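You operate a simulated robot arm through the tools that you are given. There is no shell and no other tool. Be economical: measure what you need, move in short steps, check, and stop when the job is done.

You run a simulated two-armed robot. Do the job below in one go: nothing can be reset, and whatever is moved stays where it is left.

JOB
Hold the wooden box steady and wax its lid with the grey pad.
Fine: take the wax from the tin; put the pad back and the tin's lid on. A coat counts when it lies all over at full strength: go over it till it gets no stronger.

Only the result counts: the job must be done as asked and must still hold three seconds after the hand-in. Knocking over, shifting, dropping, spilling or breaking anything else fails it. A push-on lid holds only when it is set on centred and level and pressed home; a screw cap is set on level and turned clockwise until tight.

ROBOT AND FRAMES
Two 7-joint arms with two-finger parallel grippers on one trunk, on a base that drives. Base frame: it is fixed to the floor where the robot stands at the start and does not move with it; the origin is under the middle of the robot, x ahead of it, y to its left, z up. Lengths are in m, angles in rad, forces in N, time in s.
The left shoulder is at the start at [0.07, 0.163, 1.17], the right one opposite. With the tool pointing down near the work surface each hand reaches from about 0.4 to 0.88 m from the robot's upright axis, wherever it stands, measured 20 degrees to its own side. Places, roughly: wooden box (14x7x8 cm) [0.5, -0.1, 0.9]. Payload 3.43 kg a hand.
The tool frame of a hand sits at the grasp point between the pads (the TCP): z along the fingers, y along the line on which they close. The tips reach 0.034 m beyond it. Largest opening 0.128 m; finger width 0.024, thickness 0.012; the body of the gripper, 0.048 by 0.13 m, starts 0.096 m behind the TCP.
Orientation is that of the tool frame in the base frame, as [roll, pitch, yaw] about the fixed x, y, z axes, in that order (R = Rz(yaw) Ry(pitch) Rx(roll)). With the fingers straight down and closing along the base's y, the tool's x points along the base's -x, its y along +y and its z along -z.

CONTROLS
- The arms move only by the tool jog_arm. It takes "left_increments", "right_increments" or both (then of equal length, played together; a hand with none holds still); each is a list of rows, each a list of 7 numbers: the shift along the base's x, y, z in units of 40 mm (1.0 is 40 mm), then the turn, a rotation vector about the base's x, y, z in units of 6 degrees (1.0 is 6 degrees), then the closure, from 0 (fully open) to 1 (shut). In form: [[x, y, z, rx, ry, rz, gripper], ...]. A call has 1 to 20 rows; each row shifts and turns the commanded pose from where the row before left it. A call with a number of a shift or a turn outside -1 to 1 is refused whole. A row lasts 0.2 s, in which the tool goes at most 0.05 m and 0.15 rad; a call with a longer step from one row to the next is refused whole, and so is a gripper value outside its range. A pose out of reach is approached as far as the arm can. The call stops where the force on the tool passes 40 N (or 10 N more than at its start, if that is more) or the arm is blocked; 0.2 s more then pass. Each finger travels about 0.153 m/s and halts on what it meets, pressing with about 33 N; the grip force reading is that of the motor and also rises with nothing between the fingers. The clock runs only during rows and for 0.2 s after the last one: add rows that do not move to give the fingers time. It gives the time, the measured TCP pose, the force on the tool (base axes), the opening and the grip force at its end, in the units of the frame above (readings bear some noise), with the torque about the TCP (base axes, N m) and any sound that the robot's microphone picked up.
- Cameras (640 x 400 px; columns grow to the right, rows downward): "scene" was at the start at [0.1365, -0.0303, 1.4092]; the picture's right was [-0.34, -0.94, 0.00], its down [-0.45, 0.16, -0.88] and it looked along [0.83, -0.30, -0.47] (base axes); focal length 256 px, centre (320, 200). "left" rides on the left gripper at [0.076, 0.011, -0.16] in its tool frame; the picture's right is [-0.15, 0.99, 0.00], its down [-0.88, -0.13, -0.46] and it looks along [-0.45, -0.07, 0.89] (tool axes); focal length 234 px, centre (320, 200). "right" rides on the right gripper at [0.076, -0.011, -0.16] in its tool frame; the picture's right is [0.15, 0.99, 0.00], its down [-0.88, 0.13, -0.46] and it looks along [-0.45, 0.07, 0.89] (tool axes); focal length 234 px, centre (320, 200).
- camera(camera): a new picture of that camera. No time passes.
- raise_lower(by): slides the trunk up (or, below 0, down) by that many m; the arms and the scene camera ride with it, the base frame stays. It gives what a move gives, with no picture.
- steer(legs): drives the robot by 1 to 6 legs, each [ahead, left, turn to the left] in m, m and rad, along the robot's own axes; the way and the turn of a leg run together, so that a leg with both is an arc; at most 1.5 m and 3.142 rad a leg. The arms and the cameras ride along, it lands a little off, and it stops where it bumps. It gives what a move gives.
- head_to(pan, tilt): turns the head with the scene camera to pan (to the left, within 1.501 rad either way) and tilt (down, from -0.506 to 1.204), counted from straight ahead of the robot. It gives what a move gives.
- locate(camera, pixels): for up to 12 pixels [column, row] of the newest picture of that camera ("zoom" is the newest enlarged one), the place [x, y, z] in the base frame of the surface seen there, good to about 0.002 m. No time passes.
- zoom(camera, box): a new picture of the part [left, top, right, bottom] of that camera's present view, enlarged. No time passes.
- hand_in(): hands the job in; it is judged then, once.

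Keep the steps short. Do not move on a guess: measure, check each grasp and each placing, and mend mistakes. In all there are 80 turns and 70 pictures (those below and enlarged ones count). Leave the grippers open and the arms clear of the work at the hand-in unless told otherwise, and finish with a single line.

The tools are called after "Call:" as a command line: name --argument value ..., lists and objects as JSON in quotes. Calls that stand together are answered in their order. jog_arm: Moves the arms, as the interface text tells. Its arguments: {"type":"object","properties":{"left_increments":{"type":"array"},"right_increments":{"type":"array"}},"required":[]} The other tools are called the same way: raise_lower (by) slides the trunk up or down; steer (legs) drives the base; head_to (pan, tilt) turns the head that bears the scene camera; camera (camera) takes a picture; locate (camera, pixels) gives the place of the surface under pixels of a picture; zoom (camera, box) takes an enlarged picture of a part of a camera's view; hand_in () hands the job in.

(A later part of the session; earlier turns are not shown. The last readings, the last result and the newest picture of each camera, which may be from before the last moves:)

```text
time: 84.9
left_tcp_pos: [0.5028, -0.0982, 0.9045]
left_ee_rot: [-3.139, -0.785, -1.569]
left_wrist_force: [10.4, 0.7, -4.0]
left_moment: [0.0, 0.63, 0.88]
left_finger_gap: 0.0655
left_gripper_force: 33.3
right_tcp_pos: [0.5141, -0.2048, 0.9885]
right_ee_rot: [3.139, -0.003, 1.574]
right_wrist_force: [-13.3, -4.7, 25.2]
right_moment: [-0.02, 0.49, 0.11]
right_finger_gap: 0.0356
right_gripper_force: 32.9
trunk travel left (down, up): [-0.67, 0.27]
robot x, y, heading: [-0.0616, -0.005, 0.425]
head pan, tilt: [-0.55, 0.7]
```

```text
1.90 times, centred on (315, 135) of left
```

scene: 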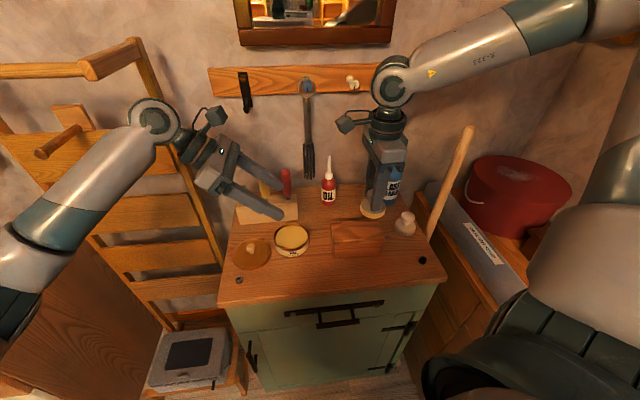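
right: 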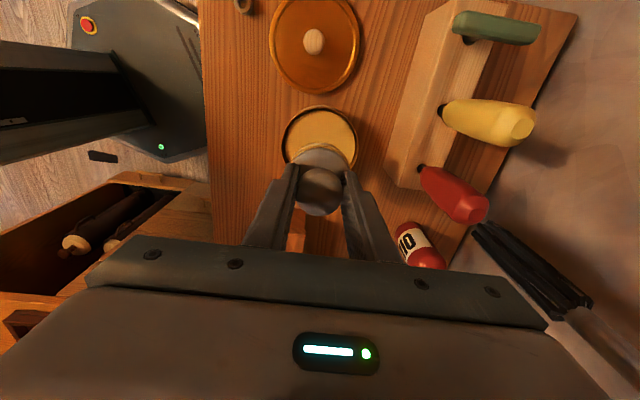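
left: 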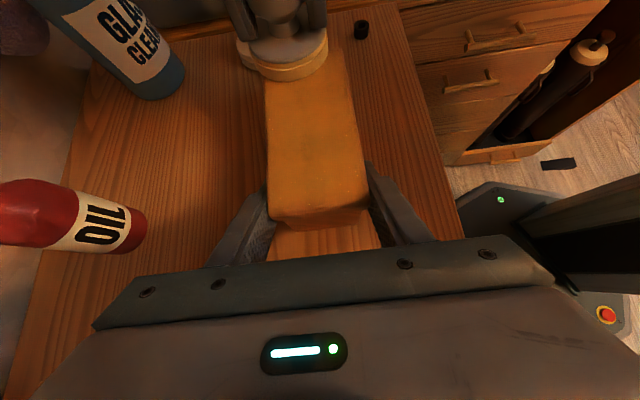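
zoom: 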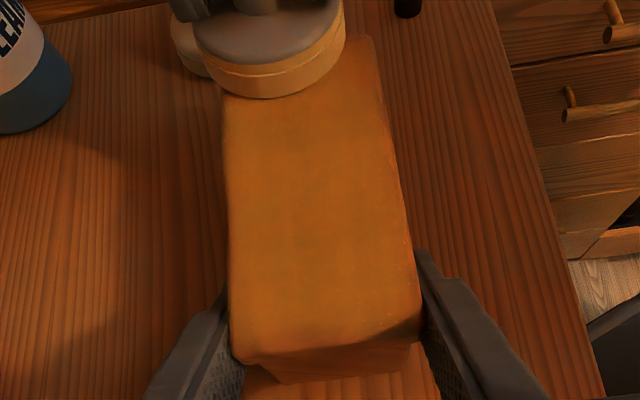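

Nearly even, with a few thin specks along the robot-side edge. I do a second full pass with lanes closer to both long edges and into the left corners.

Call:
jog_arm --right_increments '[[0.1, 0, 0.008, 0, 0, 0, 1], [0, 0.4, 0, 0, 0, 0, 1], [0, 0.4, 0, 0, 0, 0, 1], [0, 0.4, 0, 0, 0, 0, 1], [0, 0.4, -0.004, 0, 0, 0, 1], [0, 0.4, 0, 0, 0, 0, 1], [0, 0.4, -0.004, 0, 0, 0, 1], [-0.18, 0.3, 0, 0, 0, 0, 1], [0, 0.35, 0, 0, 0, 0, 1], [-0.4, 0, 0, 0, 0, 0, 1], [0, -0.35, 0, 0, 0, 0, 1], [-0.22, -0.3, 0, 0, 0, 0, 1], [0, -0.4, 0, 0, 0, 0, 1], [0, -0.4, 0, 0, 0, 0, 1], [0, -0.4, 0.004, 0, 0, 0, 1], [0, -0.4, 0, 0, 0, 0, 1], [0, -0.4, 0.004, 0, 0, 0, 1], [0, -0.4, 0, 0, 0, 0, 1], [0.35, -0.05, 0, 0, 0, 0, 1]]'

Call:
zoom --camera "left" --box '[230, 30, 400, 240]'

```text
time: 88.9
left_tcp_pos: [0.5032, -0.0988, 0.9044]
left_ee_rot: [3.14, -0.786, -1.569]
left_wrist_force: [0.0, -0.3, 1.1]
left_moment: [0.14, 0.02, 0.0]
left_finger_gap: 0.0656
left_gripper_force: 33.3
right_tcp_pos: [0.5006, -0.2055, 0.989]
right_ee_rot: [3.139, -0.003, 1.57]
right_wrist_force: [0.2, 0.0, 0.3]
right_moment: [-0.01, 0.01, 0.03]
right_finger_gap: 0.0359
right_gripper_force: 32.7
trunk travel left (down, up): [-0.67, 0.27]
robot x, y, heading: [-0.0615, -0.0035, 0.429]
head pan, tilt: [-0.55, 0.7]
```

```text
1.90 times, centred on (315, 135) of left
```

zoom: 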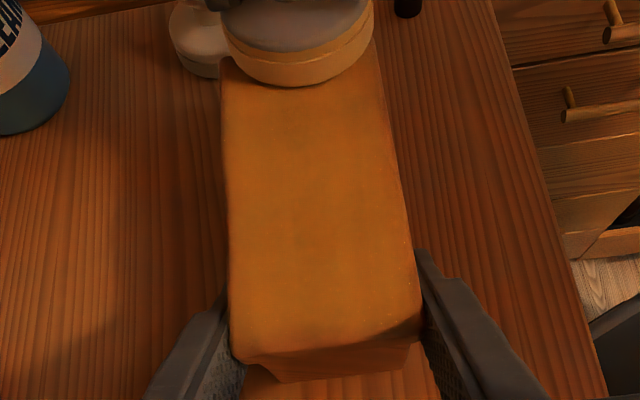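

Contact was lost again by the end: the base sways a few tenths of a millimetre. I press 1.2 mm deeper and repeat, with lanes nearer the edges.

Call:
jog_arm --right_increments '[[0, 0, -0.03, 0, 0, 0, 1], [-0.42, 0, 0, 0, 0, 0, 1], [0, 0.4, 0, 0, 0, 0, 1], [0, 0.4, 0, 0, 0, 0, 1], [0, 0.4, 0, 0, 0, 0, 1], [0, 0.4, 0, 0, 0, 0, 1], [0, 0.4, 0, 0, 0, 0, 1], [0, 0.4, 0, 0, 0, 0, 1], [0.25, 0.3, 0, 0, 0, 0, 1], [0, 0.37, 0, 0, 0, 0, 1], [0.4, 0, 0, 0, 0, 0, 1], [0, -0.37, 0, 0, 0, 0, 1], [0.25, -0.3, 0, 0, 0, 0, 1], [0, -0.4, 0, 0, 0, 0, 1], [0, -0.4, 0, 0, 0, 0, 1], [0, -0.4, 0, 0, 0, 0, 1], [0, -0.4, 0, 0, 0, 0, 1], [0, -0.4, 0, 0, 0, 0, 1], [0, -0.4, 0, 0, 0, 0, 1], [-0.4, -0.05, 0, 0, 0, 0, 1]]'

Call:
zoom --camera "left" --box '[230, 30, 400, 240]'

```text
time: 90.9
left_tcp_pos: [0.503, -0.0974, 0.9032]
left_ee_rot: [3.141, -0.782, -1.569]
left_wrist_force: [-2.2, 2.3, 3.0]
left_moment: [0.2, 0.18, 0.12]
left_finger_gap: 0.0654
left_gripper_force: 33.2
right_tcp_pos: [0.4876, -0.1037, 0.9887]
right_ee_rot: [3.136, -0.001, 1.574]
right_wrist_force: [-1.9, -3.5, 14.2]
right_moment: [-0.04, -0.09, -0.06]
right_finger_gap: 0.0357
right_gripper_force: 33.0
trunk travel left (down, up): [-0.67, 0.27]
robot x, y, heading: [-0.0607, -0.0053, 0.426]
head pan, tilt: [-0.55, 0.7]
stopped in row 9 (right hand): the force on the tool passed its limit (the readings are from after the stop); the commanded pose is now the measured one
```

```text
1.90 times, centred on (315, 135) of left
```

zoom: 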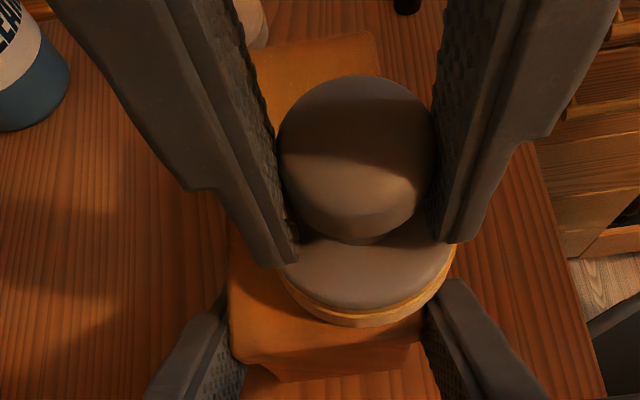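

The force limit tripped: the pad rim probably brushed the near left finger. I move inward first, finish the left corners within the fingers, then run the far lane to the right.

Call:
jog_arm --right_increments '[[0.22, 0, 0, 0, 0, 0, 1], [0, 0.3, 0, 0, 0, 0, 1], [0, 0.25, 0, 0, 0, 0, 1], [0.35, 0, 0, 0, 0, 0, 1], [0, -0.4, 0, 0, 0, 0, 1], [0, -0.4, 0, 0, 0, 0, 1], [0.2, -0.2, 0, 0, 0, 0, 1], [0, -0.4, 0, 0, 0, 0, 1], [0, -0.4, 0, 0, 0, 0, 1], [0, -0.4, 0, 0, 0, 0, 1], [0, -0.4, 0, 0, 0, 0, 1], [0, -0.4, 0, 0, 0, 0, 1], [-0.4, 0, 0, 0, 0, 0, 1], [-0.4, 0, 0, 0, 0, 0, 1]]'

Call:
zoom --camera "left" --box '[230, 30, 400, 240]'

```text
time: 93.9
left_tcp_pos: [0.5036, -0.0963, 0.9034]
left_ee_rot: [-3.141, -0.783, -1.568]
left_wrist_force: [-2.0, -0.5, 15.3]
left_moment: [0.13, -0.42, -0.04]
left_finger_gap: 0.0657
left_gripper_force: 33.1
right_tcp_pos: [0.4864, -0.2025, 0.9879]
right_ee_rot: [3.141, 0.0, 1.57]
right_wrist_force: [0.1, 0.8, 3.4]
right_moment: [-0.03, -0.18, 0.02]
right_finger_gap: 0.036
right_gripper_force: 32.7
trunk travel left (down, up): [-0.67, 0.27]
robot x, y, heading: [-0.0629, -0.0015, 0.426]
head pan, tilt: [-0.55, 0.7]
```

```text
1.90 times, centred on (315, 135) of left
```

zoom: 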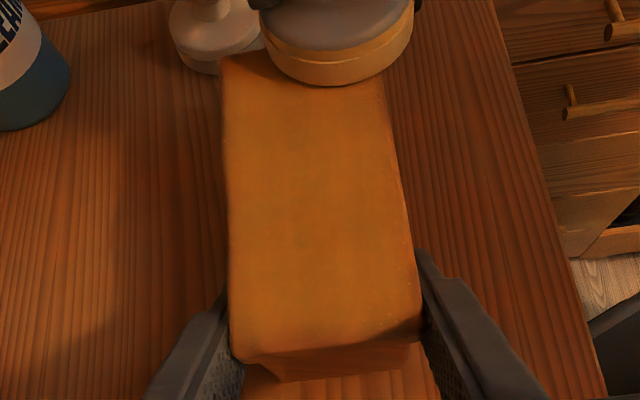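

Little change from the last pass. I run one more near-edge lane at slightly deeper pressure, then lift off and inspect the whole lid.

Call:
jog_arm --right_increments '[[0, 0, -0.015, 0, 0, 0, 1], [0, 0.4, 0, 0, 0, 0, 1], [0, 0.4, 0, 0, 0, 0, 1], [0, 0.4, 0, 0, 0, 0, 1], [0, 0.4, 0, 0, 0, 0, 1], [0, 0.4, 0, 0, 0, 0, 1], [0.3, -0.4, 0, 0, 0, 0, 1], [0.3, -0.4, 0, 0, 0, 0, 1], [0, -0.4, 0, 0, 0, 0, 1], [0, -0.4, 0, 0, 0, 0, 1], [0, -0.4, 0, 0, 0, 0, 1], [0, -0.2, 0, 0, 0, 0, 1], [0, 0, 0.5, 0, 0, 0, 1], [0, -0.4, 0.8, 0, 0, 0, 1], [0, -0.4, 0.5, 0, 0, 0, 1]]'

Call:
zoom --camera "left" --box '[230, 30, 400, 240]'

Call:
zoom --camera "scene" --box '[290, 190, 430, 280]'

```text
time: 97.1
left_tcp_pos: [0.5036, -0.0974, 0.9024]
left_ee_rot: [-3.141, -0.782, -1.567]
left_wrist_force: [-2.7, 1.4, 17.1]
left_moment: [0.21, -0.08, 0.11]
left_finger_gap: 0.0654
left_gripper_force: 33.0
right_tcp_pos: [0.51, -0.2424, 1.0597]
right_ee_rot: [3.138, 0.001, 1.573]
right_wrist_force: [-0.1, -1.2, -0.7]
right_moment: [0.0, -0.01, 0.01]
right_finger_gap: 0.0357
right_gripper_force: 33.7
trunk travel left (down, up): [-0.67, 0.27]
robot x, y, heading: [-0.0601, -0.0034, 0.428]
head pan, tilt: [-0.55, 0.7]
```

```text
1.90 times, centred on (315, 135) of left
```

zoom: 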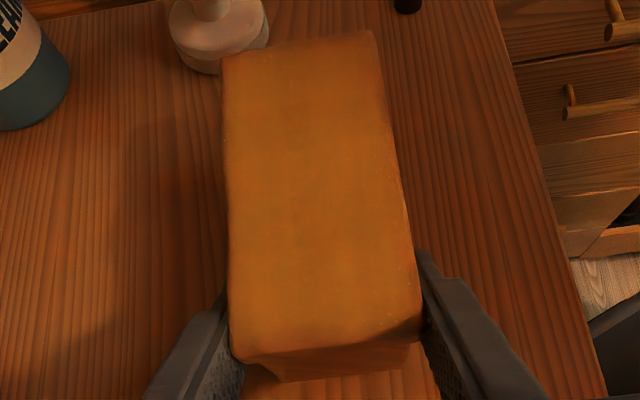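

```text
4.44 times, centred on (360, 235) of scene
```

zoom: 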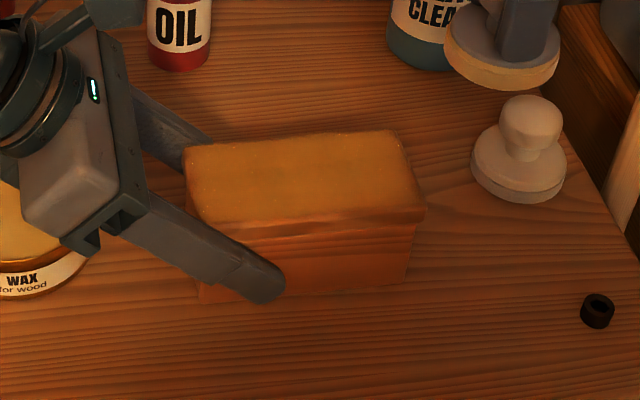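

The coat is continuous but has slightly weaker bands and a thinner near edge, so I'll take fresh wax. First I release the box with the left hand and retrace its path back out.

Call:
jog_arm --left_increments '[[0, 0, 0, 0, 0, 0, 0.4], [0, 0, 0, 0, 0, 0, 0.3], [0, 0.44, 0.5, 0, 0, 0, 0.3], [0, 0.5, 0.6, 0, 0, 0, 0.3], [0, 0.6, 0.6, 0, 0, 0, 0.3], [0, 0.6, 0.6, 0, 0, 0, 0.3], [0, 0.6, 0.6, 0, 0, 0, 0.3], [0, 0.6, 0.6, 0, 0, 0, 0.3], [0, 0.6, 0.6, 0, 0, 0, 0.3], [0, 0.4, 0.4, 0, 0, 0, 0.3], [-0.4, 0.7, 0.6, 0, 0, 0, 0.3], [-0.4, 0.7, 0.6, 0, 0, 0, 0.3], [-0.4, 0.7, 0.6, 0, 0, 0, 0.3], [-0.4, 0.7, 0.6, 0.98, 0, 0, 0.3], [-0.4, 0.7, 0.6, 0.9, 0, 0, 0.3], [-0.4, 0.6, 0.4, 0, 0.95, -0.64, 0.3], [-0.4, 0.5, 0.2, 0, 0, 1, 0.3], [-0.4, 0.3, 0, 0, 0, 1, 0.3]]'

Call:
zoom --camera "scene" --box '[220, 170, 440, 300]'

```text
time: 100.9
left_tcp_pos: [0.3739, 0.27, 1.2251]
left_ee_rot: [3.021, -0.586, -1.357]
left_wrist_force: [-0.4, 0.8, 0.1]
left_moment: [-0.01, -0.01, -0.02]
left_finger_gap: 0.0898
left_gripper_force: 0.0
right_tcp_pos: [0.5111, -0.2412, 1.0591]
right_ee_rot: [3.136, 0.0, 1.571]
right_wrist_force: [-0.2, -0.3, -0.8]
right_moment: [-0.04, -0.01, 0.01]
right_finger_gap: 0.0358
right_gripper_force: 32.9
trunk travel left (down, up): [-0.67, 0.27]
robot x, y, heading: [-0.063, -0.0025, 0.426]
head pan, tilt: [-0.55, 0.7]
```

```text
2.91 times, centred on (330, 235) of scene
```

zoom: 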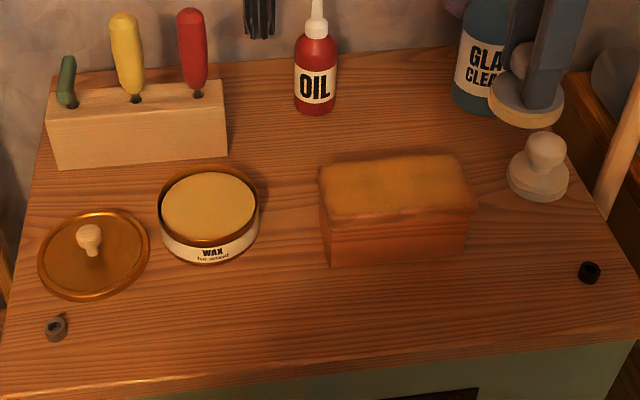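

The box hasn't moved and the lane is clear. The right hand goes to the tin again for fresh wax.

Call:
jog_arm --right_increments '[[0, 0.8, 0, 0, 0, 0, 1], [0.1, 0.85, 0, 0, 0, 0, 1], [0.1, 0.85, 0, 0, 0, 0, 1], [0.1, 0.85, 0, 0, 0, 0, 1], [0.1, 0.85, 0, 0, 0, 0, 1], [0.1, 0.85, -0.3, 0, 0, 0, 1], [0.1, 0.85, -0.3, 0, 0, 0, 1], [0.08, 0.73, -0.4, 0, 0, 0, 1], [0, 0, -0.7, 0, 0, 0, 1], [0, 0, -0.7, 0, 0, 0, 1], [0, 0, -0.25, 0, 0, 0, 1], [0, 0, 0, 0, 0, 0, 1]]'

```text
time: 103.5
left_tcp_pos: [0.3754, 0.2702, 1.2256]
left_ee_rot: [3.022, -0.585, -1.358]
left_wrist_force: [0.3, -0.1, 0.0]
left_moment: [0.01, -0.01, 0.0]
left_finger_gap: 0.0898
left_gripper_force: 0.1
right_tcp_pos: [0.539, 0.0235, 0.9521]
right_ee_rot: [3.14, 0.001, 1.569]
right_wrist_force: [1.4, 0.5, 0.1]
right_moment: [0.0, -0.01, 0.02]
right_finger_gap: 0.0357
right_gripper_force: 33.1
trunk travel left (down, up): [-0.67, 0.27]
robot x, y, heading: [-0.0599, -0.0038, 0.427]
head pan, tilt: [-0.55, 0.7]
```

Just above the wax. I lower in 0.8 mm steps, rub, and lift.

Call:
jog_arm --right_increments '[[0, 0, -0.07, 0, 0, 0, 1], [0, 0, -0.04, 0, 0, 0, 1], [0, 0, -0.025, 0, 0, 0, 1], [0.12, 0, 0, 0, 0, 0, 1], [-0.12, 0.12, 0, 0, 0, 0, 1], [-0.12, -0.12, 0, 0, 0, 0, 1], [0.12, -0.12, 0, 0, 0, 0, 1], [0, 0.12, 0, 0, 0, 0, 1]]'

```text
time: 105.3
left_tcp_pos: [0.3751, 0.2712, 1.2254]
left_ee_rot: [3.023, -0.584, -1.357]
left_wrist_force: [-0.8, 0.1, 0.1]
left_moment: [-0.03, 0.0, 0.03]
left_finger_gap: 0.0898
left_gripper_force: 0.1
right_tcp_pos: [0.5392, 0.0246, 0.9459]
right_ee_rot: [3.141, -0.001, 1.571]
right_wrist_force: [-0.1, 0.2, 0.1]
right_moment: [-0.02, -0.01, 0.04]
right_finger_gap: 0.0356
right_gripper_force: 32.8
trunk travel left (down, up): [-0.67, 0.27]
robot x, y, heading: [-0.0623, -0.0062, 0.426]
head pan, tilt: [-0.55, 0.7]
```

No contact yet, so the pad has shifted a little in the grip. I go lower in fine steps.

Call:
jog_arm --right_increments '[[0, 0, -0.025, 0, 0, 0, 1], [0, 0, -0.025, 0, 0, 0, 1], [0, 0, 0, 0, 0, 0, 1]]'

```text
time: 106.1
left_tcp_pos: [0.3762, 0.2694, 1.2254]
left_ee_rot: [3.018, -0.585, -1.357]
left_wrist_force: [-0.9, 0.1, 0.0]
left_moment: [0.0, -0.01, 0.0]
left_finger_gap: 0.0895
left_gripper_force: 0.1
right_tcp_pos: [0.5384, 0.0243, 0.9445]
right_ee_rot: [3.14, 0.001, 1.571]
right_wrist_force: [0.6, 0.0, 0.7]
right_moment: [-0.01, -0.03, 0.0]
right_finger_gap: 0.0359
right_gripper_force: 32.8
trunk travel left (down, up): [-0.67, 0.27]
robot x, y, heading: [-0.0641, -0.0038, 0.428]
head pan, tilt: [-0.55, 0.7]
```

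Call:
jog_arm --right_increments '[[0, 0, -0.03, 0, 0, 0, 1], [0, 0, -0.03, 0, 0, 0, 1], [0.12, 0, 0, 0, 0, 0, 1], [-0.12, 0.12, 0, 0, 0, 0, 1], [-0.12, -0.12, 0, 0, 0, 0, 1], [0.12, -0.12, 0, 0, 0, 0, 1], [0, 0.12, 0, 0, 0, 0, 1]]'

```text
time: 107.7
left_tcp_pos: [0.3725, 0.2678, 1.2276]
left_ee_rot: [3.024, -0.584, -1.36]
left_wrist_force: [-0.5, 0.0, 0.1]
left_moment: [0.04, -0.06, 0.03]
left_finger_gap: 0.0897
left_gripper_force: 0.1
right_tcp_pos: [0.5363, 0.0215, 0.9446]
right_ee_rot: [3.141, 0.0, 1.571]
right_wrist_force: [-6.9, -1.3, 19.4]
right_moment: [0.01, 0.3, 0.0]
right_finger_gap: 0.0357
right_gripper_force: 33.4
trunk travel left (down, up): [-0.67, 0.27]
robot x, y, heading: [-0.0599, -0.0054, 0.424]
head pan, tilt: [-0.55, 0.7]
```

Good contact (19 N) and rubbed. I lift, carry the pad back over the right part of the lid, and the left follows its known path in.

Call:
jog_arm --right_increments '[[0, 0, 0.5, 0, 0, 0, 1], [0, 0, 0.8, 0, 0, 0, 1], [0, 0, 0.8, 0, 0, 0, 1], [-0.1, -0.7, 0.2, 0, 0, 0, 1], [-0.1, -0.8, 0.2, 0, 0, 0, 1], [-0.2, -0.8, 0.2, 0, 0, 0, 1], [-0.2, -0.8, 0, 0, 0, 0, 1], [-0.2, -0.8, 0, 0, 0, 0, 1], [0, -0.8, 0, 0, 0, 0, 1], [0, -0.3, 0, 0, 0, 0, 1], [0, 0, 0, 0, 0, 0, 1], [0, 0, 0, 0, 0, 0, 1], [0, 0, 0, 0, 0, 0, 1], [0, 0, 0, 0, 0, 0, 1], [0, 0, 0, 0, 0, 0, 1]]' --left_increments '[[0, 0, 0, 0, 0, 0, 0.3], [0, 0, 0, 0, 0, 0, 0.3], [0, 0, 0, 0, 0, 0, 0.3], [0, 0, 0, 0, 0, 0, 0.3], [0, 0, 0, 0, 0, 0, 0.3], [0.4, -0.3, 0, 0, 0, -1, 0.3], [0.4, -0.5, -0.2, 0, 0, -1, 0.3], [0.4, -0.6, -0.4, 0, -0.95, 0.64, 0.3], [0.4, -0.7, -0.6, -0.9, 0, 0, 0.3], [0.4, -0.7, -0.6, -0.98, 0, 0, 0.3], [0.4, -0.7, -0.6, 0, 0, 0, 0.3], [0.4, -0.7, -0.6, 0, 0, 0, 0.3], [0.4, -0.7, -0.6, 0, 0, 0, 0.3], [0, -0.4, -0.4, 0, 0, 0, 0.3], [0, 0, 0, 0, 0, 0, 0.3]]'

```text
time: 110.9
left_tcp_pos: [0.5034, 0.0605, 1.0649]
left_ee_rot: [3.138, -0.781, -1.565]
left_wrist_force: [1.3, -1.2, 0.5]
left_moment: [0.03, 0.02, 0.01]
left_finger_gap: 0.0899
left_gripper_force: 0.1
right_tcp_pos: [0.5062, -0.1753, 1.0526]
right_ee_rot: [3.14, 0.0, 1.571]
right_wrist_force: [0.0, -0.6, -0.4]
right_moment: [0.03, 0.01, 0.0]
right_finger_gap: 0.0357
right_gripper_force: 33.1
trunk travel left (down, up): [-0.67, 0.27]
robot x, y, heading: [-0.0664, -0.0041, 0.425]
head pan, tilt: [-0.55, 0.7]
```

Both in place. The left hand slides in, slightly lower and further left than before to leave the corners free, and grips the box.

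Call:
jog_arm --left_increments '[[0, -0.537, -0.596, 0, 0, 0, 0.3], [0, -0.537, -0.596, 0, 0, 0, 0.3], [0, -0.537, -0.596, 0, 0, 0, 0.3], [0, -0.537, -0.596, 0, 0, 0, 0.3], [0, -0.537, -0.596, 0, 0, 0, 0.3], [0, -0.537, -0.596, 0, 0, 0, 0.3], [0, -0.537, -0.596, 0, 0, 0, 0.3], [0, 0, 0, 0, 0, 0, 0.35], [0, 0, 0, 0, 0, 0, 0.45], [0, 0, 0, 0, 0, 0, 0.7], [0, 0, 0, 0, 0, 0, 1], [0, 0, 0, 0, 0, 0, 1]]'

Call:
zoom --camera "left" --box '[230, 30, 400, 240]'

```text
time: 113.5
left_tcp_pos: [0.504, -0.0904, 0.8998]
left_ee_rot: [3.141, -0.782, -1.566]
left_wrist_force: [0.0, 0.0, 0.5]
left_moment: [-0.14, -0.07, 0.0]
left_finger_gap: 0.0653
left_gripper_force: 32.9
right_tcp_pos: [0.5064, -0.1754, 1.0535]
right_ee_rot: [3.14, 0.0, 1.572]
right_wrist_force: [-1.0, -0.3, 1.1]
right_moment: [0.0, -0.04, 0.01]
right_finger_gap: 0.0359
right_gripper_force: 33.0
trunk travel left (down, up): [-0.67, 0.27]
robot x, y, heading: [-0.0639, -0.0066, 0.426]
head pan, tilt: [-0.55, 0.7]
```

```text
1.90 times, centred on (315, 135) of left
```

zoom: 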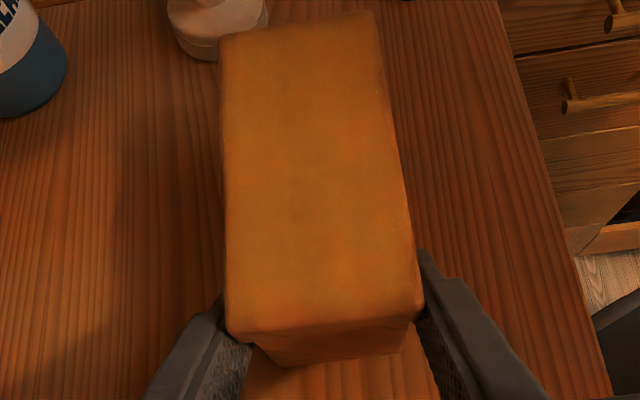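

Held again. I lower the pad onto the lid with fresh wax.

Call:
jog_arm --right_increments '[[0, -0.5, -0.7, 0, 0, 0, 1], [0, 0, -0.7, 0, 0, 0, 1], [0, 0, -0.2, 0, 0, 0, 1], [0, 0, -0.04, 0, 0, 0, 1], [0, 0, 0, 0, 0, 0, 1]]'

```text
time: 114.7
left_tcp_pos: [0.5047, -0.091, 0.9006]
left_ee_rot: [3.14, -0.781, -1.566]
left_wrist_force: [4.3, 0.5, -1.9]
left_moment: [0.0, 0.0, 0.45]
left_finger_gap: 0.0655
left_gripper_force: 33.2
right_tcp_pos: [0.5054, -0.1962, 0.9873]
right_ee_rot: [3.139, -0.001, 1.573]
right_wrist_force: [-1.9, -2.1, 14.3]
right_moment: [-0.26, -0.01, -0.03]
right_finger_gap: 0.0359
right_gripper_force: 33.0
trunk travel left (down, up): [-0.67, 0.27]
robot x, y, heading: [-0.0612, 0.0001, 0.427]
head pan, tilt: [-0.55, 0.7]
```

14 N of contact. Full pass: near lane leftward, the left corners, then the far lane back to the right.

Call:
jog_arm --right_increments '[[-0.5, -0.3, 0, 0, 0, 0, 1], [0, 0.4, 0, 0, 0, 0, 1], [0, 0.4, 0, 0, 0, 0, 1], [0, 0.4, 0, 0, 0, 0, 1], [0, 0.4, 0, 0, 0, 0, 1], [0, 0.4, 0, 0, 0, 0, 1], [0, 0.4, 0, 0, 0, 0, 1], [0.15, 0.35, 0, 0, 0, 0, 1], [0.1, 0.4, 0, 0, 0, 0, 1], [0.4, 0, 0, 0, 0, 0, 1], [0.1, -0.4, 0, 0, 0, 0, 1], [0.2, -0.35, 0, 0, 0, 0, 1], [0, -0.4, 0, 0, 0, 0, 1], [0, -0.4, 0, 0, 0, 0, 1], [0, -0.4, 0, 0, 0, 0, 1], [0, -0.4, 0, 0, 0, 0, 1], [0, -0.4, 0, 0, 0, 0, 1], [0, -0.4, 0, 0, 0, 0, 1], [-0.45, 0, 0, 0, 0, 0, 1]]'

Call:
zoom --camera "left" --box '[230, 30, 400, 240]'

```text
time: 115.7
left_tcp_pos: [0.5029, -0.0899, 0.9013]
left_ee_rot: [3.141, -0.781, -1.564]
left_wrist_force: [-0.3, 2.6, 4.0]
left_moment: [0.16, 0.33, -0.17]
left_finger_gap: 0.0653
left_gripper_force: 33.2
right_tcp_pos: [0.4862, -0.1575, 0.9871]
right_ee_rot: [3.134, 0.003, 1.572]
right_wrist_force: [-1.6, 0.4, 10.8]
right_moment: [0.1, 0.16, 0.04]
right_finger_gap: 0.0359
right_gripper_force: 33.1
trunk travel left (down, up): [-0.67, 0.27]
robot x, y, heading: [-0.0632, -0.0036, 0.426]
head pan, tilt: [-0.55, 0.7]
stopped in row 5 (right hand): the force on the tool passed its limit (the readings are from after the stop); the commanded pose is now the measured one
```

```text
1.90 times, centred on (315, 135) of left
```

zoom: 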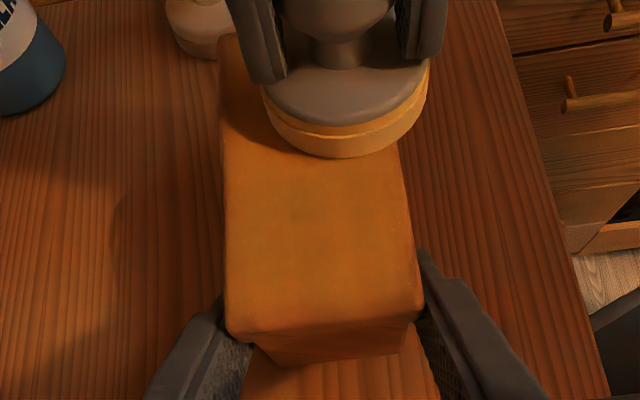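

The force limit tripped mid-stroke; the commanded pose has reset with 11 N remaining. I continue from here with gentler steps.

Call:
jog_arm --right_increments '[[0, 0.3, 0, 0, 0, 0, 1], [0, 0.3, 0, 0, 0, 0, 1], [0, 0.3, 0, 0, 0, 0, 1], [0, 0.3, 0, 0, 0, 0, 1], [0.15, 0.3, 0, 0, 0, 0, 1], [0.1, 0.35, 0, 0, 0, 0, 1], [0.2, 0, 0, 0, 0, 0, 1], [0.2, 0, 0, 0, 0, 0, 1], [0.1, -0.35, 0, 0, 0, 0, 1], [0.2, -0.3, 0, 0, 0, 0, 1], [0, -0.35, 0, 0, 0, 0, 1], [0, -0.35, 0, 0, 0, 0, 1], [0, -0.35, 0, 0, 0, 0, 1], [0, -0.35, 0, 0, 0, 0, 1], [0, -0.35, 0, 0, 0, 0, 1], [0, -0.35, 0, 0, 0, 0, 1], [0, -0.35, 0, 0, 0, 0, 1], [-0.3, 0, 0, 0, 0, 0, 1]]'

Call:
zoom --camera "left" --box '[230, 30, 400, 240]'

```text
time: 119.5
left_tcp_pos: [0.5036, -0.0901, 0.899]
left_ee_rot: [3.141, -0.779, -1.565]
left_wrist_force: [-3.6, -1.1, 6.4]
left_moment: [-0.26, -0.68, -0.18]
left_finger_gap: 0.0654
left_gripper_force: 33.0
right_tcp_pos: [0.5135, -0.2081, 0.9872]
right_ee_rot: [3.129, 0.003, 1.571]
right_wrist_force: [12.6, -3.3, 28.0]
right_moment: [0.14, -0.26, -0.09]
right_finger_gap: 0.0358
right_gripper_force: 33.5
trunk travel left (down, up): [-0.67, 0.27]
robot x, y, heading: [-0.0648, -0.0046, 0.424]
head pan, tilt: [-0.55, 0.7]
```

```text
1.90 times, centred on (315, 135) of left
```

zoom: 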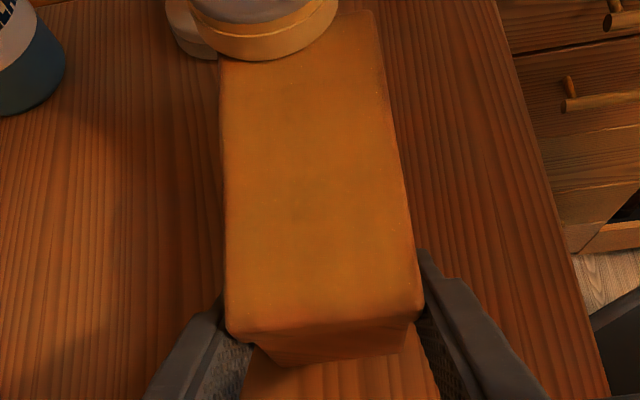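

The colour no longer deepens compared with the earlier picture. One last pass over the middle and the right end, with slightly lighter pressure, then lift clear.

Call:
jog_arm --right_increments '[[-0.35, 0, 0.01, 0, 0, 0, 1], [-0.35, 0, 0, 0, 0, 0, 1], [0, 0.35, 0, 0, 0, 0, 1], [0, 0.35, 0, 0, 0, 0, 1], [0.4, 0.35, 0, 0, 0, 0, 1], [0, 0.35, 0, 0, 0, 0, 1], [0, 0.35, 0, 0, 0, 0, 1], [0, 0.35, 0, 0, 0, 0, 1], [0, 0.35, 0, 0, 0, 0, 1], [0, 0.35, 0, 0, 0, 0, 1], [0, 0.3, 0, 0, 0, 0, 1], [0.2, -0.35, 0, 0, 0, 0, 1], [0, -0.35, 0, 0, 0, 0, 1], [0, -0.35, 0, 0, 0, 0, 1], [0, -0.35, 0, 0, 0, 0, 1], [0, -0.35, 0, 0, 0, 0, 1], [0, -0.35, 0, 0, 0, 0, 1], [0, 0, 0.5, 0, 0, 0, 1], [0, 0, 0.8, 0, 0, 0, 1], [0, -0.3, 0.5, 0, 0, 0, 1]]'

Call:
zoom --camera "left" --box '[230, 30, 400, 240]'

Call:
zoom --camera "scene" --box '[290, 190, 430, 280]'

```text
time: 123.7
left_tcp_pos: [0.5042, -0.0906, 0.8989]
left_ee_rot: [3.138, -0.778, -1.563]
left_wrist_force: [-4.0, -0.1, 12.0]
left_moment: [0.05, -0.1, 0.28]
left_finger_gap: 0.0653
left_gripper_force: 33.0
right_tcp_pos: [0.5092, -0.1822, 1.0588]
right_ee_rot: [3.138, 0.003, 1.572]
right_wrist_force: [-0.3, 0.0, 0.0]
right_moment: [0.03, 0.02, -0.01]
right_finger_gap: 0.0359
right_gripper_force: 33.3
trunk travel left (down, up): [-0.67, 0.27]
robot x, y, heading: [-0.0616, -0.0042, 0.424]
head pan, tilt: [-0.55, 0.7]
```

```text
1.90 times, centred on (315, 135) of left
```

zoom: 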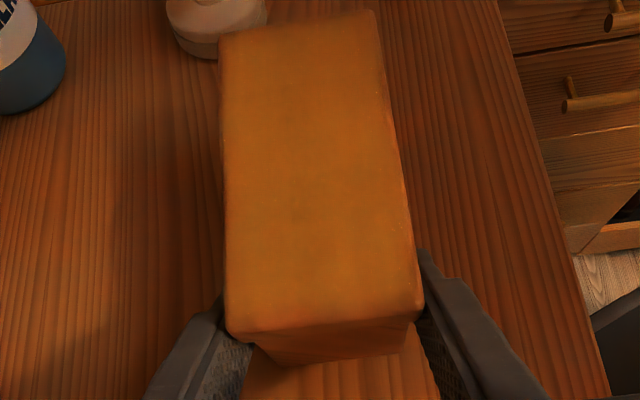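

```text
4.44 times, centred on (360, 235) of scene
```

zoom: 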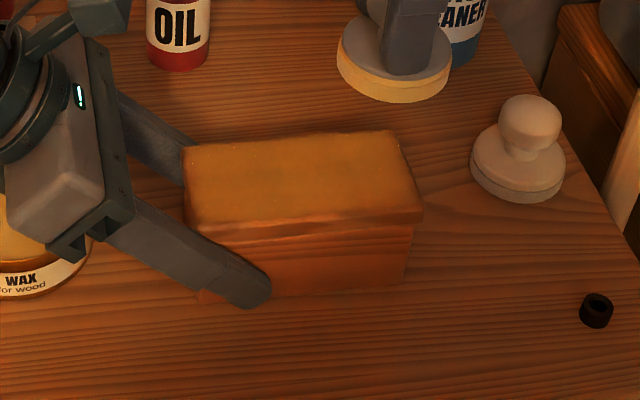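

The lid is evenly coated except for faint specks along the near-left edge. I'll go over that left end and its two corners once more with small rubs.

Call:
jog_arm --right_increments '[[-0.2, 0.7, 0, 0, 0, 0, 1], [-0.28, 0.7, -0.5, 0, 0, 0, 1], [0, 0.1, -0.7, 0, 0, 0, 1], [0, 0, -0.5, 0, 0, 0, 1], [0, 0, -0.04, 0, 0, 0, 1], [0, 0, -0.02, 0, 0, 0, 1], [0, 0.3, 0, 0, 0, 0, 1], [0, 0.3, 0, 0, 0, 0, 1], [0, -0.3, 0, 0, 0, 0, 1], [0, 0.3, 0, 0, 0, 0, 1], [0.15, 0.3, 0, 0, 0, 0, 1], [0.2, 0, 0, 0, 0, 0, 1], [0.2, 0, 0, 0, 0, 0, 1], [0.1, -0.3, 0, 0, 0, 0, 1], [0, -0.3, 0, 0, 0, 0, 1], [0, 0.3, 0, 0, 0, 0, 1], [0, -0.3, 0, 0, 0, 0, 1]]'

```text
time: 127.3
left_tcp_pos: [0.5038, -0.0902, 0.8985]
left_ee_rot: [3.139, -0.778, -1.566]
left_wrist_force: [-0.7, 0.3, 12.4]
left_moment: [0.21, -0.01, 0.04]
left_finger_gap: 0.0652
left_gripper_force: 32.7
right_tcp_pos: [0.5141, -0.1099, 0.9892]
right_ee_rot: [3.136, 0.001, 1.572]
right_wrist_force: [0.0, 0.0, -1.5]
right_moment: [0.02, 0.01, 0.03]
right_finger_gap: 0.0359
right_gripper_force: 33.2
trunk travel left (down, up): [-0.67, 0.27]
robot x, y, heading: [-0.0634, -0.0054, 0.422]
head pan, tilt: [-0.55, 0.7]
```

No contact there: the left end sits slightly lower, so I need to press deeper.

Call:
jog_arm --right_increments '[[0, 0, -0.03, 0, 0, 0, 1], [0, 0, -0.02, 0, 0, 0, 1], [0, 0, -0.01, 0, 0, 0, 1], [0, 0, 0, 0, 0, 0, 1]]'

```text
time: 128.3
left_tcp_pos: [0.5033, -0.0908, 0.8991]
left_ee_rot: [3.139, -0.779, -1.564]
left_wrist_force: [2.7, -0.2, 9.0]
left_moment: [0.11, 0.02, -0.09]
left_finger_gap: 0.0652
left_gripper_force: 33.1
right_tcp_pos: [0.5149, -0.1084, 0.9866]
right_ee_rot: [3.137, 0.002, 1.571]
right_wrist_force: [-1.5, -2.0, 13.2]
right_moment: [-0.2, 0.28, 0.02]
right_finger_gap: 0.0356
right_gripper_force: 33.0
trunk travel left (down, up): [-0.67, 0.27]
robot x, y, heading: [-0.061, -0.0052, 0.423]
head pan, tilt: [-0.55, 0.7]
```

13 N now. I rub the left end and both corners, then run down the near edge to the right end.

Call:
jog_arm --right_increments '[[0, 0.4, 0, 0, 0, 0, 1], [-0.15, 0.25, 0, 0, 0, 0, 1], [-0.2, 0, 0, 0, 0, 0, 1], [-0.2, 0, 0, 0, 0, 0, 1], [-0.1, -0.25, 0, 0, 0, 0, 1], [0, -0.35, 0, 0, 0, 0, 1], [0, -0.35, 0, 0, 0, 0, 1], [0, 0.35, 0, 0, 0, 0, 1], [0, 0.3, 0, 0, 0, 0, 1], [0.3, 0, 0, 0, 0, 0, 1], [0.3, 0, 0, 0, 0, 0, 1], [0, -0.35, 0, 0, 0, 0, 1], [-0.3, 0, 0, 0, 0, 0, 1], [-0.35, -0.35, 0, 0, 0, 0, 1], [0, -0.35, 0, 0, 0, 0, 1], [0, -0.35, 0, 0, 0, 0, 1], [0, -0.35, 0, 0, 0, 0, 1], [0, -0.35, 0, 0, 0, 0, 1], [0, -0.35, 0, 0, 0, 0, 1], [0, -0.2, 0, 0, 0, 0, 1]]'

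Call:
zoom --camera "left" --box '[230, 30, 400, 240]'

```text
time: 130.4
left_tcp_pos: [0.5027, -0.09, 0.8993]
left_ee_rot: [3.139, -0.776, -1.562]
left_wrist_force: [-2.1, 0.8, 4.0]
left_moment: [0.32, 0.39, 0.11]
left_finger_gap: 0.0654
left_gripper_force: 33.0
right_tcp_pos: [0.4894, -0.0969, 0.9857]
right_ee_rot: [3.141, 0.006, 1.57]
right_wrist_force: [-3.2, -2.9, 16.3]
right_moment: [-0.17, 0.08, -0.09]
right_finger_gap: 0.0359
right_gripper_force: 33.2
trunk travel left (down, up): [-0.67, 0.27]
robot x, y, heading: [-0.065, -0.0046, 0.422]
head pan, tilt: [-0.55, 0.7]
stopped in row 10 (right hand): the force on the tool passed its limit (the readings are from after the stop); the commanded pose is now the measured one
```

```text
1.90 times, centred on (315, 135) of left
```

zoom: 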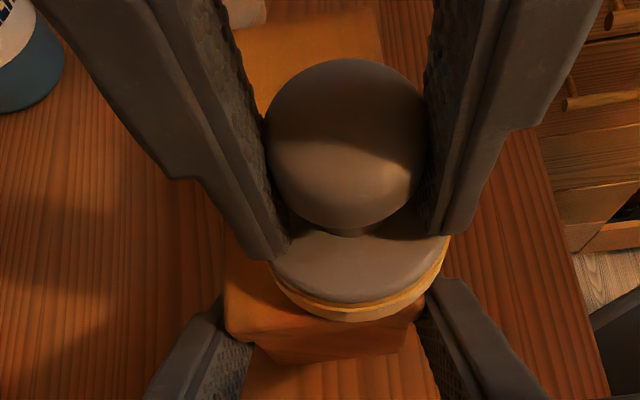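

Strong contact at the near-left corner. I ease off slightly, cross to the far side, run both long lanes, and lift clear.

Call:
jog_arm --right_increments '[[0.3, 0, 0.008, 0, 0, 0, 1], [0.3, 0, 0, 0, 0, 0, 1], [0.15, -0.35, 0, 0, 0, 0, 1], [0, -0.35, 0, 0, 0, 0, 1], [0, -0.35, 0, 0, 0, 0, 1], [0, -0.35, 0, 0, 0, 0, 1], [0, -0.35, 0, 0, 0, 0, 1], [0, -0.35, 0, 0, 0, 0, 1], [0, -0.35, 0, 0, 0, 0, 1], [0, -0.3, 0, 0, 0, 0, 1], [-0.4, 0, 0, 0, 0, 0, 1], [-0.45, 0, 0, 0, 0, 0, 1], [0, 0.35, 0, 0, 0, 0, 1], [0, 0.35, 0, 0, 0, 0, 1], [0, 0.35, 0, 0, 0, 0, 1], [0, 0.35, 0, 0, 0, 0, 1], [0, 0.35, 0, 0, 0, 0, 1], [0.4, -0.35, 0, 0, 0, 0, 1], [0, -0.35, 0, 0, 0, 0, 1], [0, -0.35, 0, 0, 0, 0, 1]]'

```text
time: 134.6
left_tcp_pos: [0.503, -0.0898, 0.8985]
left_ee_rot: [3.139, -0.777, -1.562]
left_wrist_force: [5.2, -9.6, 17.4]
left_moment: [0.73, -0.26, 0.15]
left_finger_gap: 0.0652
left_gripper_force: 33.6
right_tcp_pos: [0.5048, -0.1787, 0.9862]
right_ee_rot: [3.139, 0.003, 1.572]
right_wrist_force: [0.9, 5.6, 14.6]
right_moment: [0.24, 0.12, 0.0]
right_finger_gap: 0.0356
right_gripper_force: 32.5
trunk travel left (down, up): [-0.67, 0.27]
robot x, y, heading: [-0.0617, -0.0051, 0.418]
head pan, tilt: [-0.55, 0.7]
```

The full pass was in contact. I lift the pad, carry it above its home spot at (0.621, -0.187), and inspect the lid.

Call:
jog_arm --right_increments '[[0, 0, 0.6, 0, 0, 0, 1], [0, 0, 0.8, 0, 0, 0, 1], [0, 0, 0.6, 0, 0, 0, 1], [0.7, -0.05, 0, 0, 0, 0, 1], [0.8, -0.05, 0, 0, 0, 0, 1], [0.8, -0.05, 0, 0, 0, 0, 1], [0.61, -0.05, 0, 0, 0, 0, 1], [0, 0, -0.8, 0, 0, 0, 1], [0, 0, -0.8, 0, 0, 0, 1], [0, 0, -0.8, 0, 0, 0, 1], [0, 0, -0.8, 0, 0, 0, 1], [0, 0, -0.3, 0, 0, 0, 1], [0, 0, 0, 0, 0, 0, 1]]'

Call:
zoom --camera "left" --box '[230, 30, 400, 240]'

```text
time: 137.4
left_tcp_pos: [0.5046, -0.089, 0.8987]
left_ee_rot: [3.139, -0.775, -1.562]
left_wrist_force: [-1.2, 0.1, 22.5]
left_moment: [0.2, 0.0, -0.04]
left_finger_gap: 0.0655
left_gripper_force: 32.8
right_tcp_pos: [0.6186, -0.1909, 0.927]
right_ee_rot: [3.141, 0.007, 1.57]
right_wrist_force: [0.8, 0.3, -0.7]
right_moment: [-0.02, 0.01, -0.05]
right_finger_gap: 0.036
right_gripper_force: 32.5
trunk travel left (down, up): [-0.67, 0.27]
robot x, y, heading: [-0.0624, -0.0044, 0.423]
head pan, tilt: [-0.55, 0.7]
```

```text
1.90 times, centred on (315, 135) of left
```

zoom: 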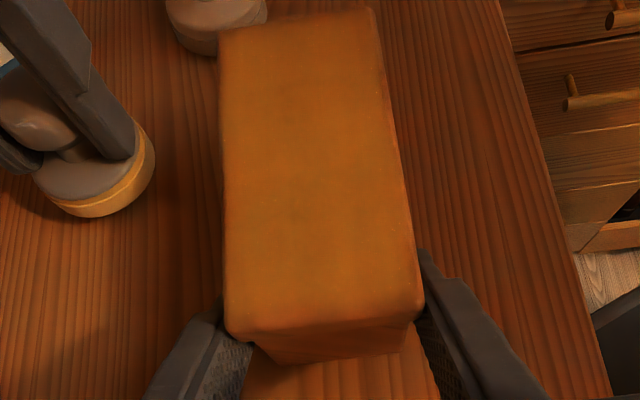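

The coat is even and no longer changes. I set the pad down at its home spot: small alignment, then fine lowering to contact.

Call:
jog_arm --right_increments '[[0.06, 0.09, -0.1, 0, 0, 0, 1], [0, 0, -0.08, 0, 0, 0, 1], [0, 0, -0.04, 0, 0, 0, 1], [0, 0, -0.03, 0, 0, 0, 1], [0, 0, 0, 0, 0, 0, 1]]'

```text
time: 138.6
left_tcp_pos: [0.504, -0.0884, 0.898]
left_ee_rot: [3.138, -0.777, -1.561]
left_wrist_force: [-0.7, 0.4, 21.6]
left_moment: [0.21, -0.03, -0.08]
left_finger_gap: 0.0655
left_gripper_force: 32.8
right_tcp_pos: [0.6208, -0.1837, 0.9172]
right_ee_rot: [3.141, 0.006, 1.569]
right_wrist_force: [0.1, 0.1, -0.7]
right_moment: [-0.02, 0.0, 0.01]
right_finger_gap: 0.0356
right_gripper_force: 32.9
trunk travel left (down, up): [-0.67, 0.27]
robot x, y, heading: [-0.0657, -0.0037, 0.423]
head pan, tilt: [-0.55, 0.7]
```

Call:
jog_arm --right_increments '[[0, -0.06, -0.03, 0, 0, 0, 1], [0, 0, -0.03, 0, 0, 0, 1], [0, 0, -0.02, 0, 0, 0, 1], [0, 0, 0, 0, 0, 0, 1]]'

```text
time: 139.6
left_tcp_pos: [0.5039, -0.0892, 0.8989]
left_ee_rot: [3.14, -0.776, -1.56]
left_wrist_force: [6.0, -0.5, 12.4]
left_moment: [-0.18, -0.05, 0.16]
left_finger_gap: 0.0652
left_gripper_force: 33.3
right_tcp_pos: [0.622, -0.1854, 0.9142]
right_ee_rot: [3.137, 0.004, 1.569]
right_wrist_force: [-2.8, -5.6, 20.2]
right_moment: [-0.21, 0.25, -0.02]
right_finger_gap: 0.0355
right_gripper_force: 32.6
trunk travel left (down, up): [-0.67, 0.27]
robot x, y, heading: [-0.0665, -0.0098, 0.424]
head pan, tilt: [-0.55, 0.7]
```

The pad is down at 20 N. I ease off, open, and lift the right hand away to the right; the left releases the box, backs out and straightens to vertical above the tin lid.

Call:
jog_arm --right_increments '[[0, 0, 0.03, 0, 0, 0, 1], [0, 0, 0, 0, 0, 0, 0.6], [0, 0, 0, 0, 0, 0, 0.5], [0, 0, 0.6, 0, 0, 0, 0.5], [0, 0, 0.9, 0, 0, 0, 0.5], [0, 0, 0.9, 0, 0, 0, 0.5], [0, 0, 0.9, 0, 0, 0, 0.5], [-0.7, -0.2, 0.3, 0, 0, 0, 0.5], [-0.7, -0.5, 0, 0, 0, 0, 0.5], [-0.7, -0.6, 0, 0, 0, 0, 0.5], [-0.7, -0.6, 0, 0, 0, 0, 0.5], [-0.5, -0.6, 0, 0, 0, 0, 0.5], [0, 0, 0, 0, 0, 0, 0.5], [0, 0, 0, 0, 0, 0, 0.5], [0, 0, 0, 0, 0, 0, 0.5], [0, 0, 0, 0, 0, 0, 0.5], [0, 0, 0, 0, 0, 0, 0.5]]' --left_increments '[[0, 0, 0, 0, 0, 0, 0.4], [0, 0, 0, 0, 0, 0, 0.3], [0, 0.537, 0.596, 0, 0, 0, 0.3], [0, 0.537, 0.596, 0, 0, 0, 0.3], [0, 0.537, 0.596, 0, 0, 0, 0.3], [0, 0.537, 0.596, 0, 0, 0, 0.3], [0, 0.537, 0.596, 0, 0, 0, 0.3], [0, 0.537, 0.596, 0, 0, 0, 0.3], [0, 0.537, 0.596, 0, 0, 0, 0.3], [0.03, 0.2, 0.1, 0.92, 0, 0, 0.4], [0.03, 0.2, 0.1, 0.92, 0, 0, 0.4], [0.03, 0.2, 0.1, 0.92, 0, 0, 0.4], [0.03, 0.2, 0.1, 0.92, 0, 0, 0.5], [0.03, 0.2, 0.1, 0.92, 0, 0, 0.5], [0.03, 0.2, 0.1, 0.92, 0, 0, 0.5], [0.03, 0.2, 0.1, 0.92, 0, 0, 0.5], [0.03, 0.2, 0.1, 0.96, 0, 0, 0.5]]'

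Call:
camera --camera "left"

Call:
zoom --camera "scene" --box '[220, 140, 440, 300]'

```text
time: 143.2
left_tcp_pos: [0.5142, 0.1249, 1.0961]
left_ee_rot: [-3.139, -0.001, -1.561]
left_wrist_force: [0.4, -0.7, 0.2]
left_moment: [0.04, -0.04, 0.03]
left_finger_gap: 0.0637
left_gripper_force: 0.1
right_tcp_pos: [0.4902, -0.2889, 1.057]
right_ee_rot: [-3.142, 0.004, 1.568]
right_wrist_force: [0.3, 0.2, -0.5]
right_moment: [0.02, 0.03, -0.03]
right_finger_gap: 0.0641
right_gripper_force: 0.0
trunk travel left (down, up): [-0.67, 0.27]
robot x, y, heading: [-0.0624, -0.0027, 0.423]
head pan, tilt: [-0.55, 0.7]
```

```text
7 pictures are left
```

left: 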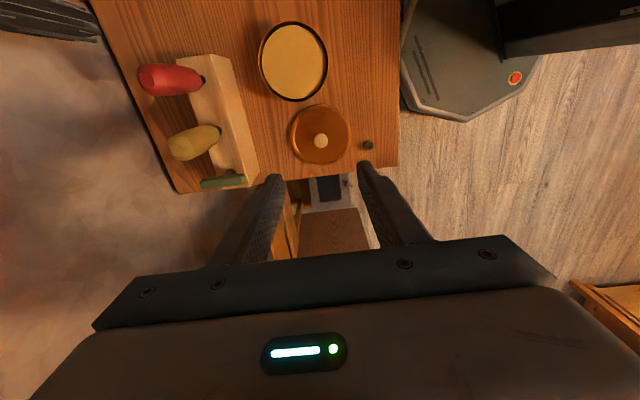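

```text
2.50 times, centred on (330, 220) of scene
```

zoom: 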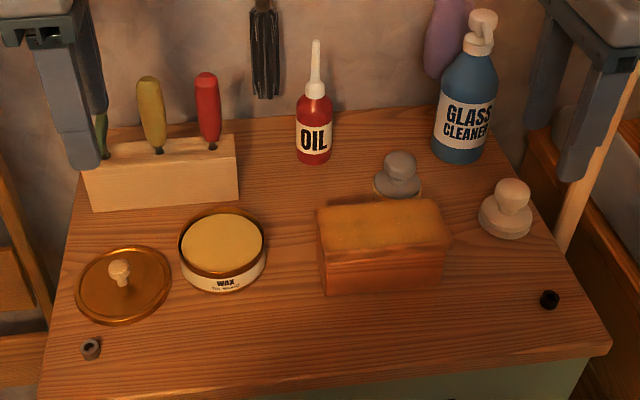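

The pad is back, and box and tin are in place. I measure the lid knob, the tin rim and the pad.

Call:
locate --camera "left" --pixels '[[320, 141], [292, 136], [350, 134], [320, 107], [320, 163], [260, 60], [327, 60], [293, 23], [296, 99]]'

Call:
locate --camera "zoom" --pixels '[[399, 162], [120, 268], [180, 245], [266, 245], [222, 210], [222, 275]]'

```text
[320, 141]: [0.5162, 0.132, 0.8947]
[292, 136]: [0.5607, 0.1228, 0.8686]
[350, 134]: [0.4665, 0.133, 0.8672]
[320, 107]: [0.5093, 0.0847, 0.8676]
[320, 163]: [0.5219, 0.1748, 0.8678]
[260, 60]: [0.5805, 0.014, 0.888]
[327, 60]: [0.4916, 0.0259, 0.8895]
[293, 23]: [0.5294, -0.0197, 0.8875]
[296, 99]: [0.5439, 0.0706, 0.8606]
```

```text
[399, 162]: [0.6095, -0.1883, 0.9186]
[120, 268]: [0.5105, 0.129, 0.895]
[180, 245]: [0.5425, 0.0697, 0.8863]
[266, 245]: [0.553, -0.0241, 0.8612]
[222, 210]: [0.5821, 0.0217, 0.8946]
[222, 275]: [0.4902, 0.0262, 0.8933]
```

The knob is at (0.5145, 0.130). I descend to TCP z 0.909 and grip it.

Call:
jog_arm --left_increments '[[0, 0.1, -0.9, 0, 0, 0, 0.5], [0, 0, -0.9, 0, 0, 0, 0.5], [0, 0, -0.9, 0, 0, 0, 0.5], [0, 0, -0.9, 0, 0, 0, 0.5], [0, 0, -0.8, 0, 0, 0, 0.5], [0, 0, -0.27, 0, 0, 0, 0.5], [0, 0, 0, 0, 0, 0, 0.6], [0, 0, 0, 0, 0, 0, 1], [0, 0, 0, 0, 0, 0, 1], [0, 0, 0, 0, 0, 0, 1]]'

```text
time: 145.4
left_tcp_pos: [0.5147, 0.1276, 0.9105]
left_ee_rot: [-3.138, 0.0, -1.564]
left_wrist_force: [-0.2, 0.5, -0.1]
left_moment: [0.0, 0.01, 0.01]
left_finger_gap: 0.0192
left_gripper_force: 33.2
right_tcp_pos: [0.4914, -0.2878, 1.0573]
right_ee_rot: [-3.141, 0.006, 1.569]
right_wrist_force: [-0.3, 0.0, -0.1]
right_moment: [-0.01, -0.03, 0.01]
right_finger_gap: 0.0639
right_gripper_force: 0.1
trunk travel left (down, up): [-0.67, 0.27]
robot x, y, heading: [-0.0637, -0.0037, 0.425]
head pan, tilt: [-0.55, 0.7]
5 turns are left
```

Gripped. Five turns remain, so I work tightly: lift, carry above the tin to (0.5373, 0.0222), lower to just above it, and take a picture.

Call:
jog_arm --left_increments '[[0, 0, 0.5, 0, 0, 0, 1], [0, 0, 0.9, 0, 0, 0, 1], [0, 0, 0.85, 0, 0, 0, 1], [0.113, -0.527, 0, 0, 0, 0, 1], [0.113, -0.527, 0, 0, 0, 0, 1], [0.113, -0.527, 0, 0, 0, 0, 1], [0.113, -0.527, 0, 0, 0, 0, 1], [0.113, -0.527, 0, 0, 0, 0, 1], [0, 0, -0.5, 0, 0, 0, 1], [0, 0, -0.5, 0, 0, 0, 1], [0, 0, 0, 0, 0, 0, 1], [0, 0, 0, 0, 0, 0, 1]]'

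Call:
zoom --camera "scene" --box '[240, 190, 350, 270]'

Call:
camera --camera "left"

Call:
locate --camera "left" --pixels '[[285, 165], [355, 165], [318, 125], [318, 200]]'

```text
time: 148.0
left_tcp_pos: [0.5381, 0.0229, 0.9589]
left_ee_rot: [-3.14, -0.002, -1.563]
left_wrist_force: [1.0, 0.2, -0.4]
left_moment: [-0.03, 0.03, 0.0]
left_finger_gap: 0.0192
left_gripper_force: 32.8
right_tcp_pos: [0.4917, -0.2885, 1.0568]
right_ee_rot: [3.141, 0.005, 1.568]
right_wrist_force: [-0.5, 0.9, 0.6]
right_moment: [-0.01, 0.02, 0.05]
right_finger_gap: 0.0642
right_gripper_force: 0.1
trunk travel left (down, up): [-0.67, 0.27]
robot x, y, heading: [-0.0583, -0.0046, 0.427]
head pan, tilt: [-0.55, 0.7]
```

```text
5.00 times, centred on (295, 230) of scene
```

zoom: 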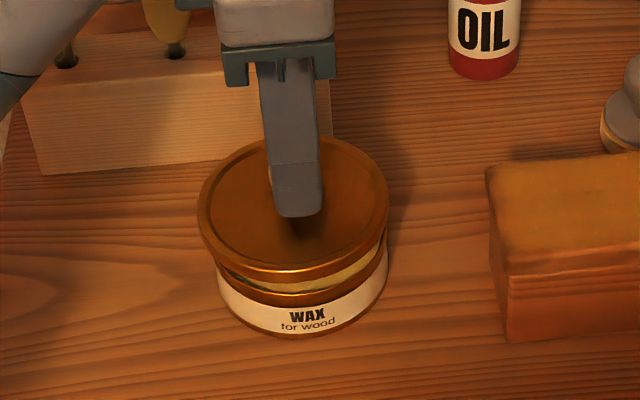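

```text
4 pictures are left
```

left: 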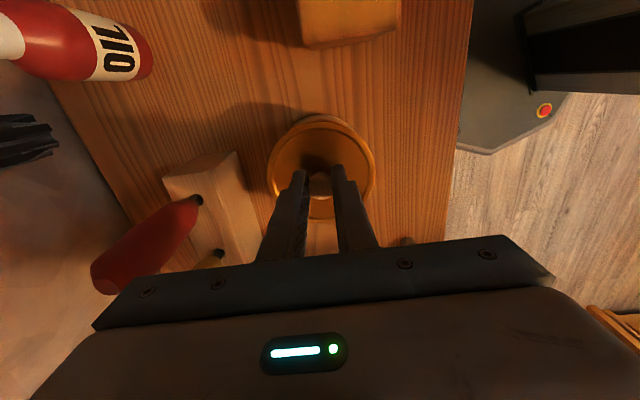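

```text
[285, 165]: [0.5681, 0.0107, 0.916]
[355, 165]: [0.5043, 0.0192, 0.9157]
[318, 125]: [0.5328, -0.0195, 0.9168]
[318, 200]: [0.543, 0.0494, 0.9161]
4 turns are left
```

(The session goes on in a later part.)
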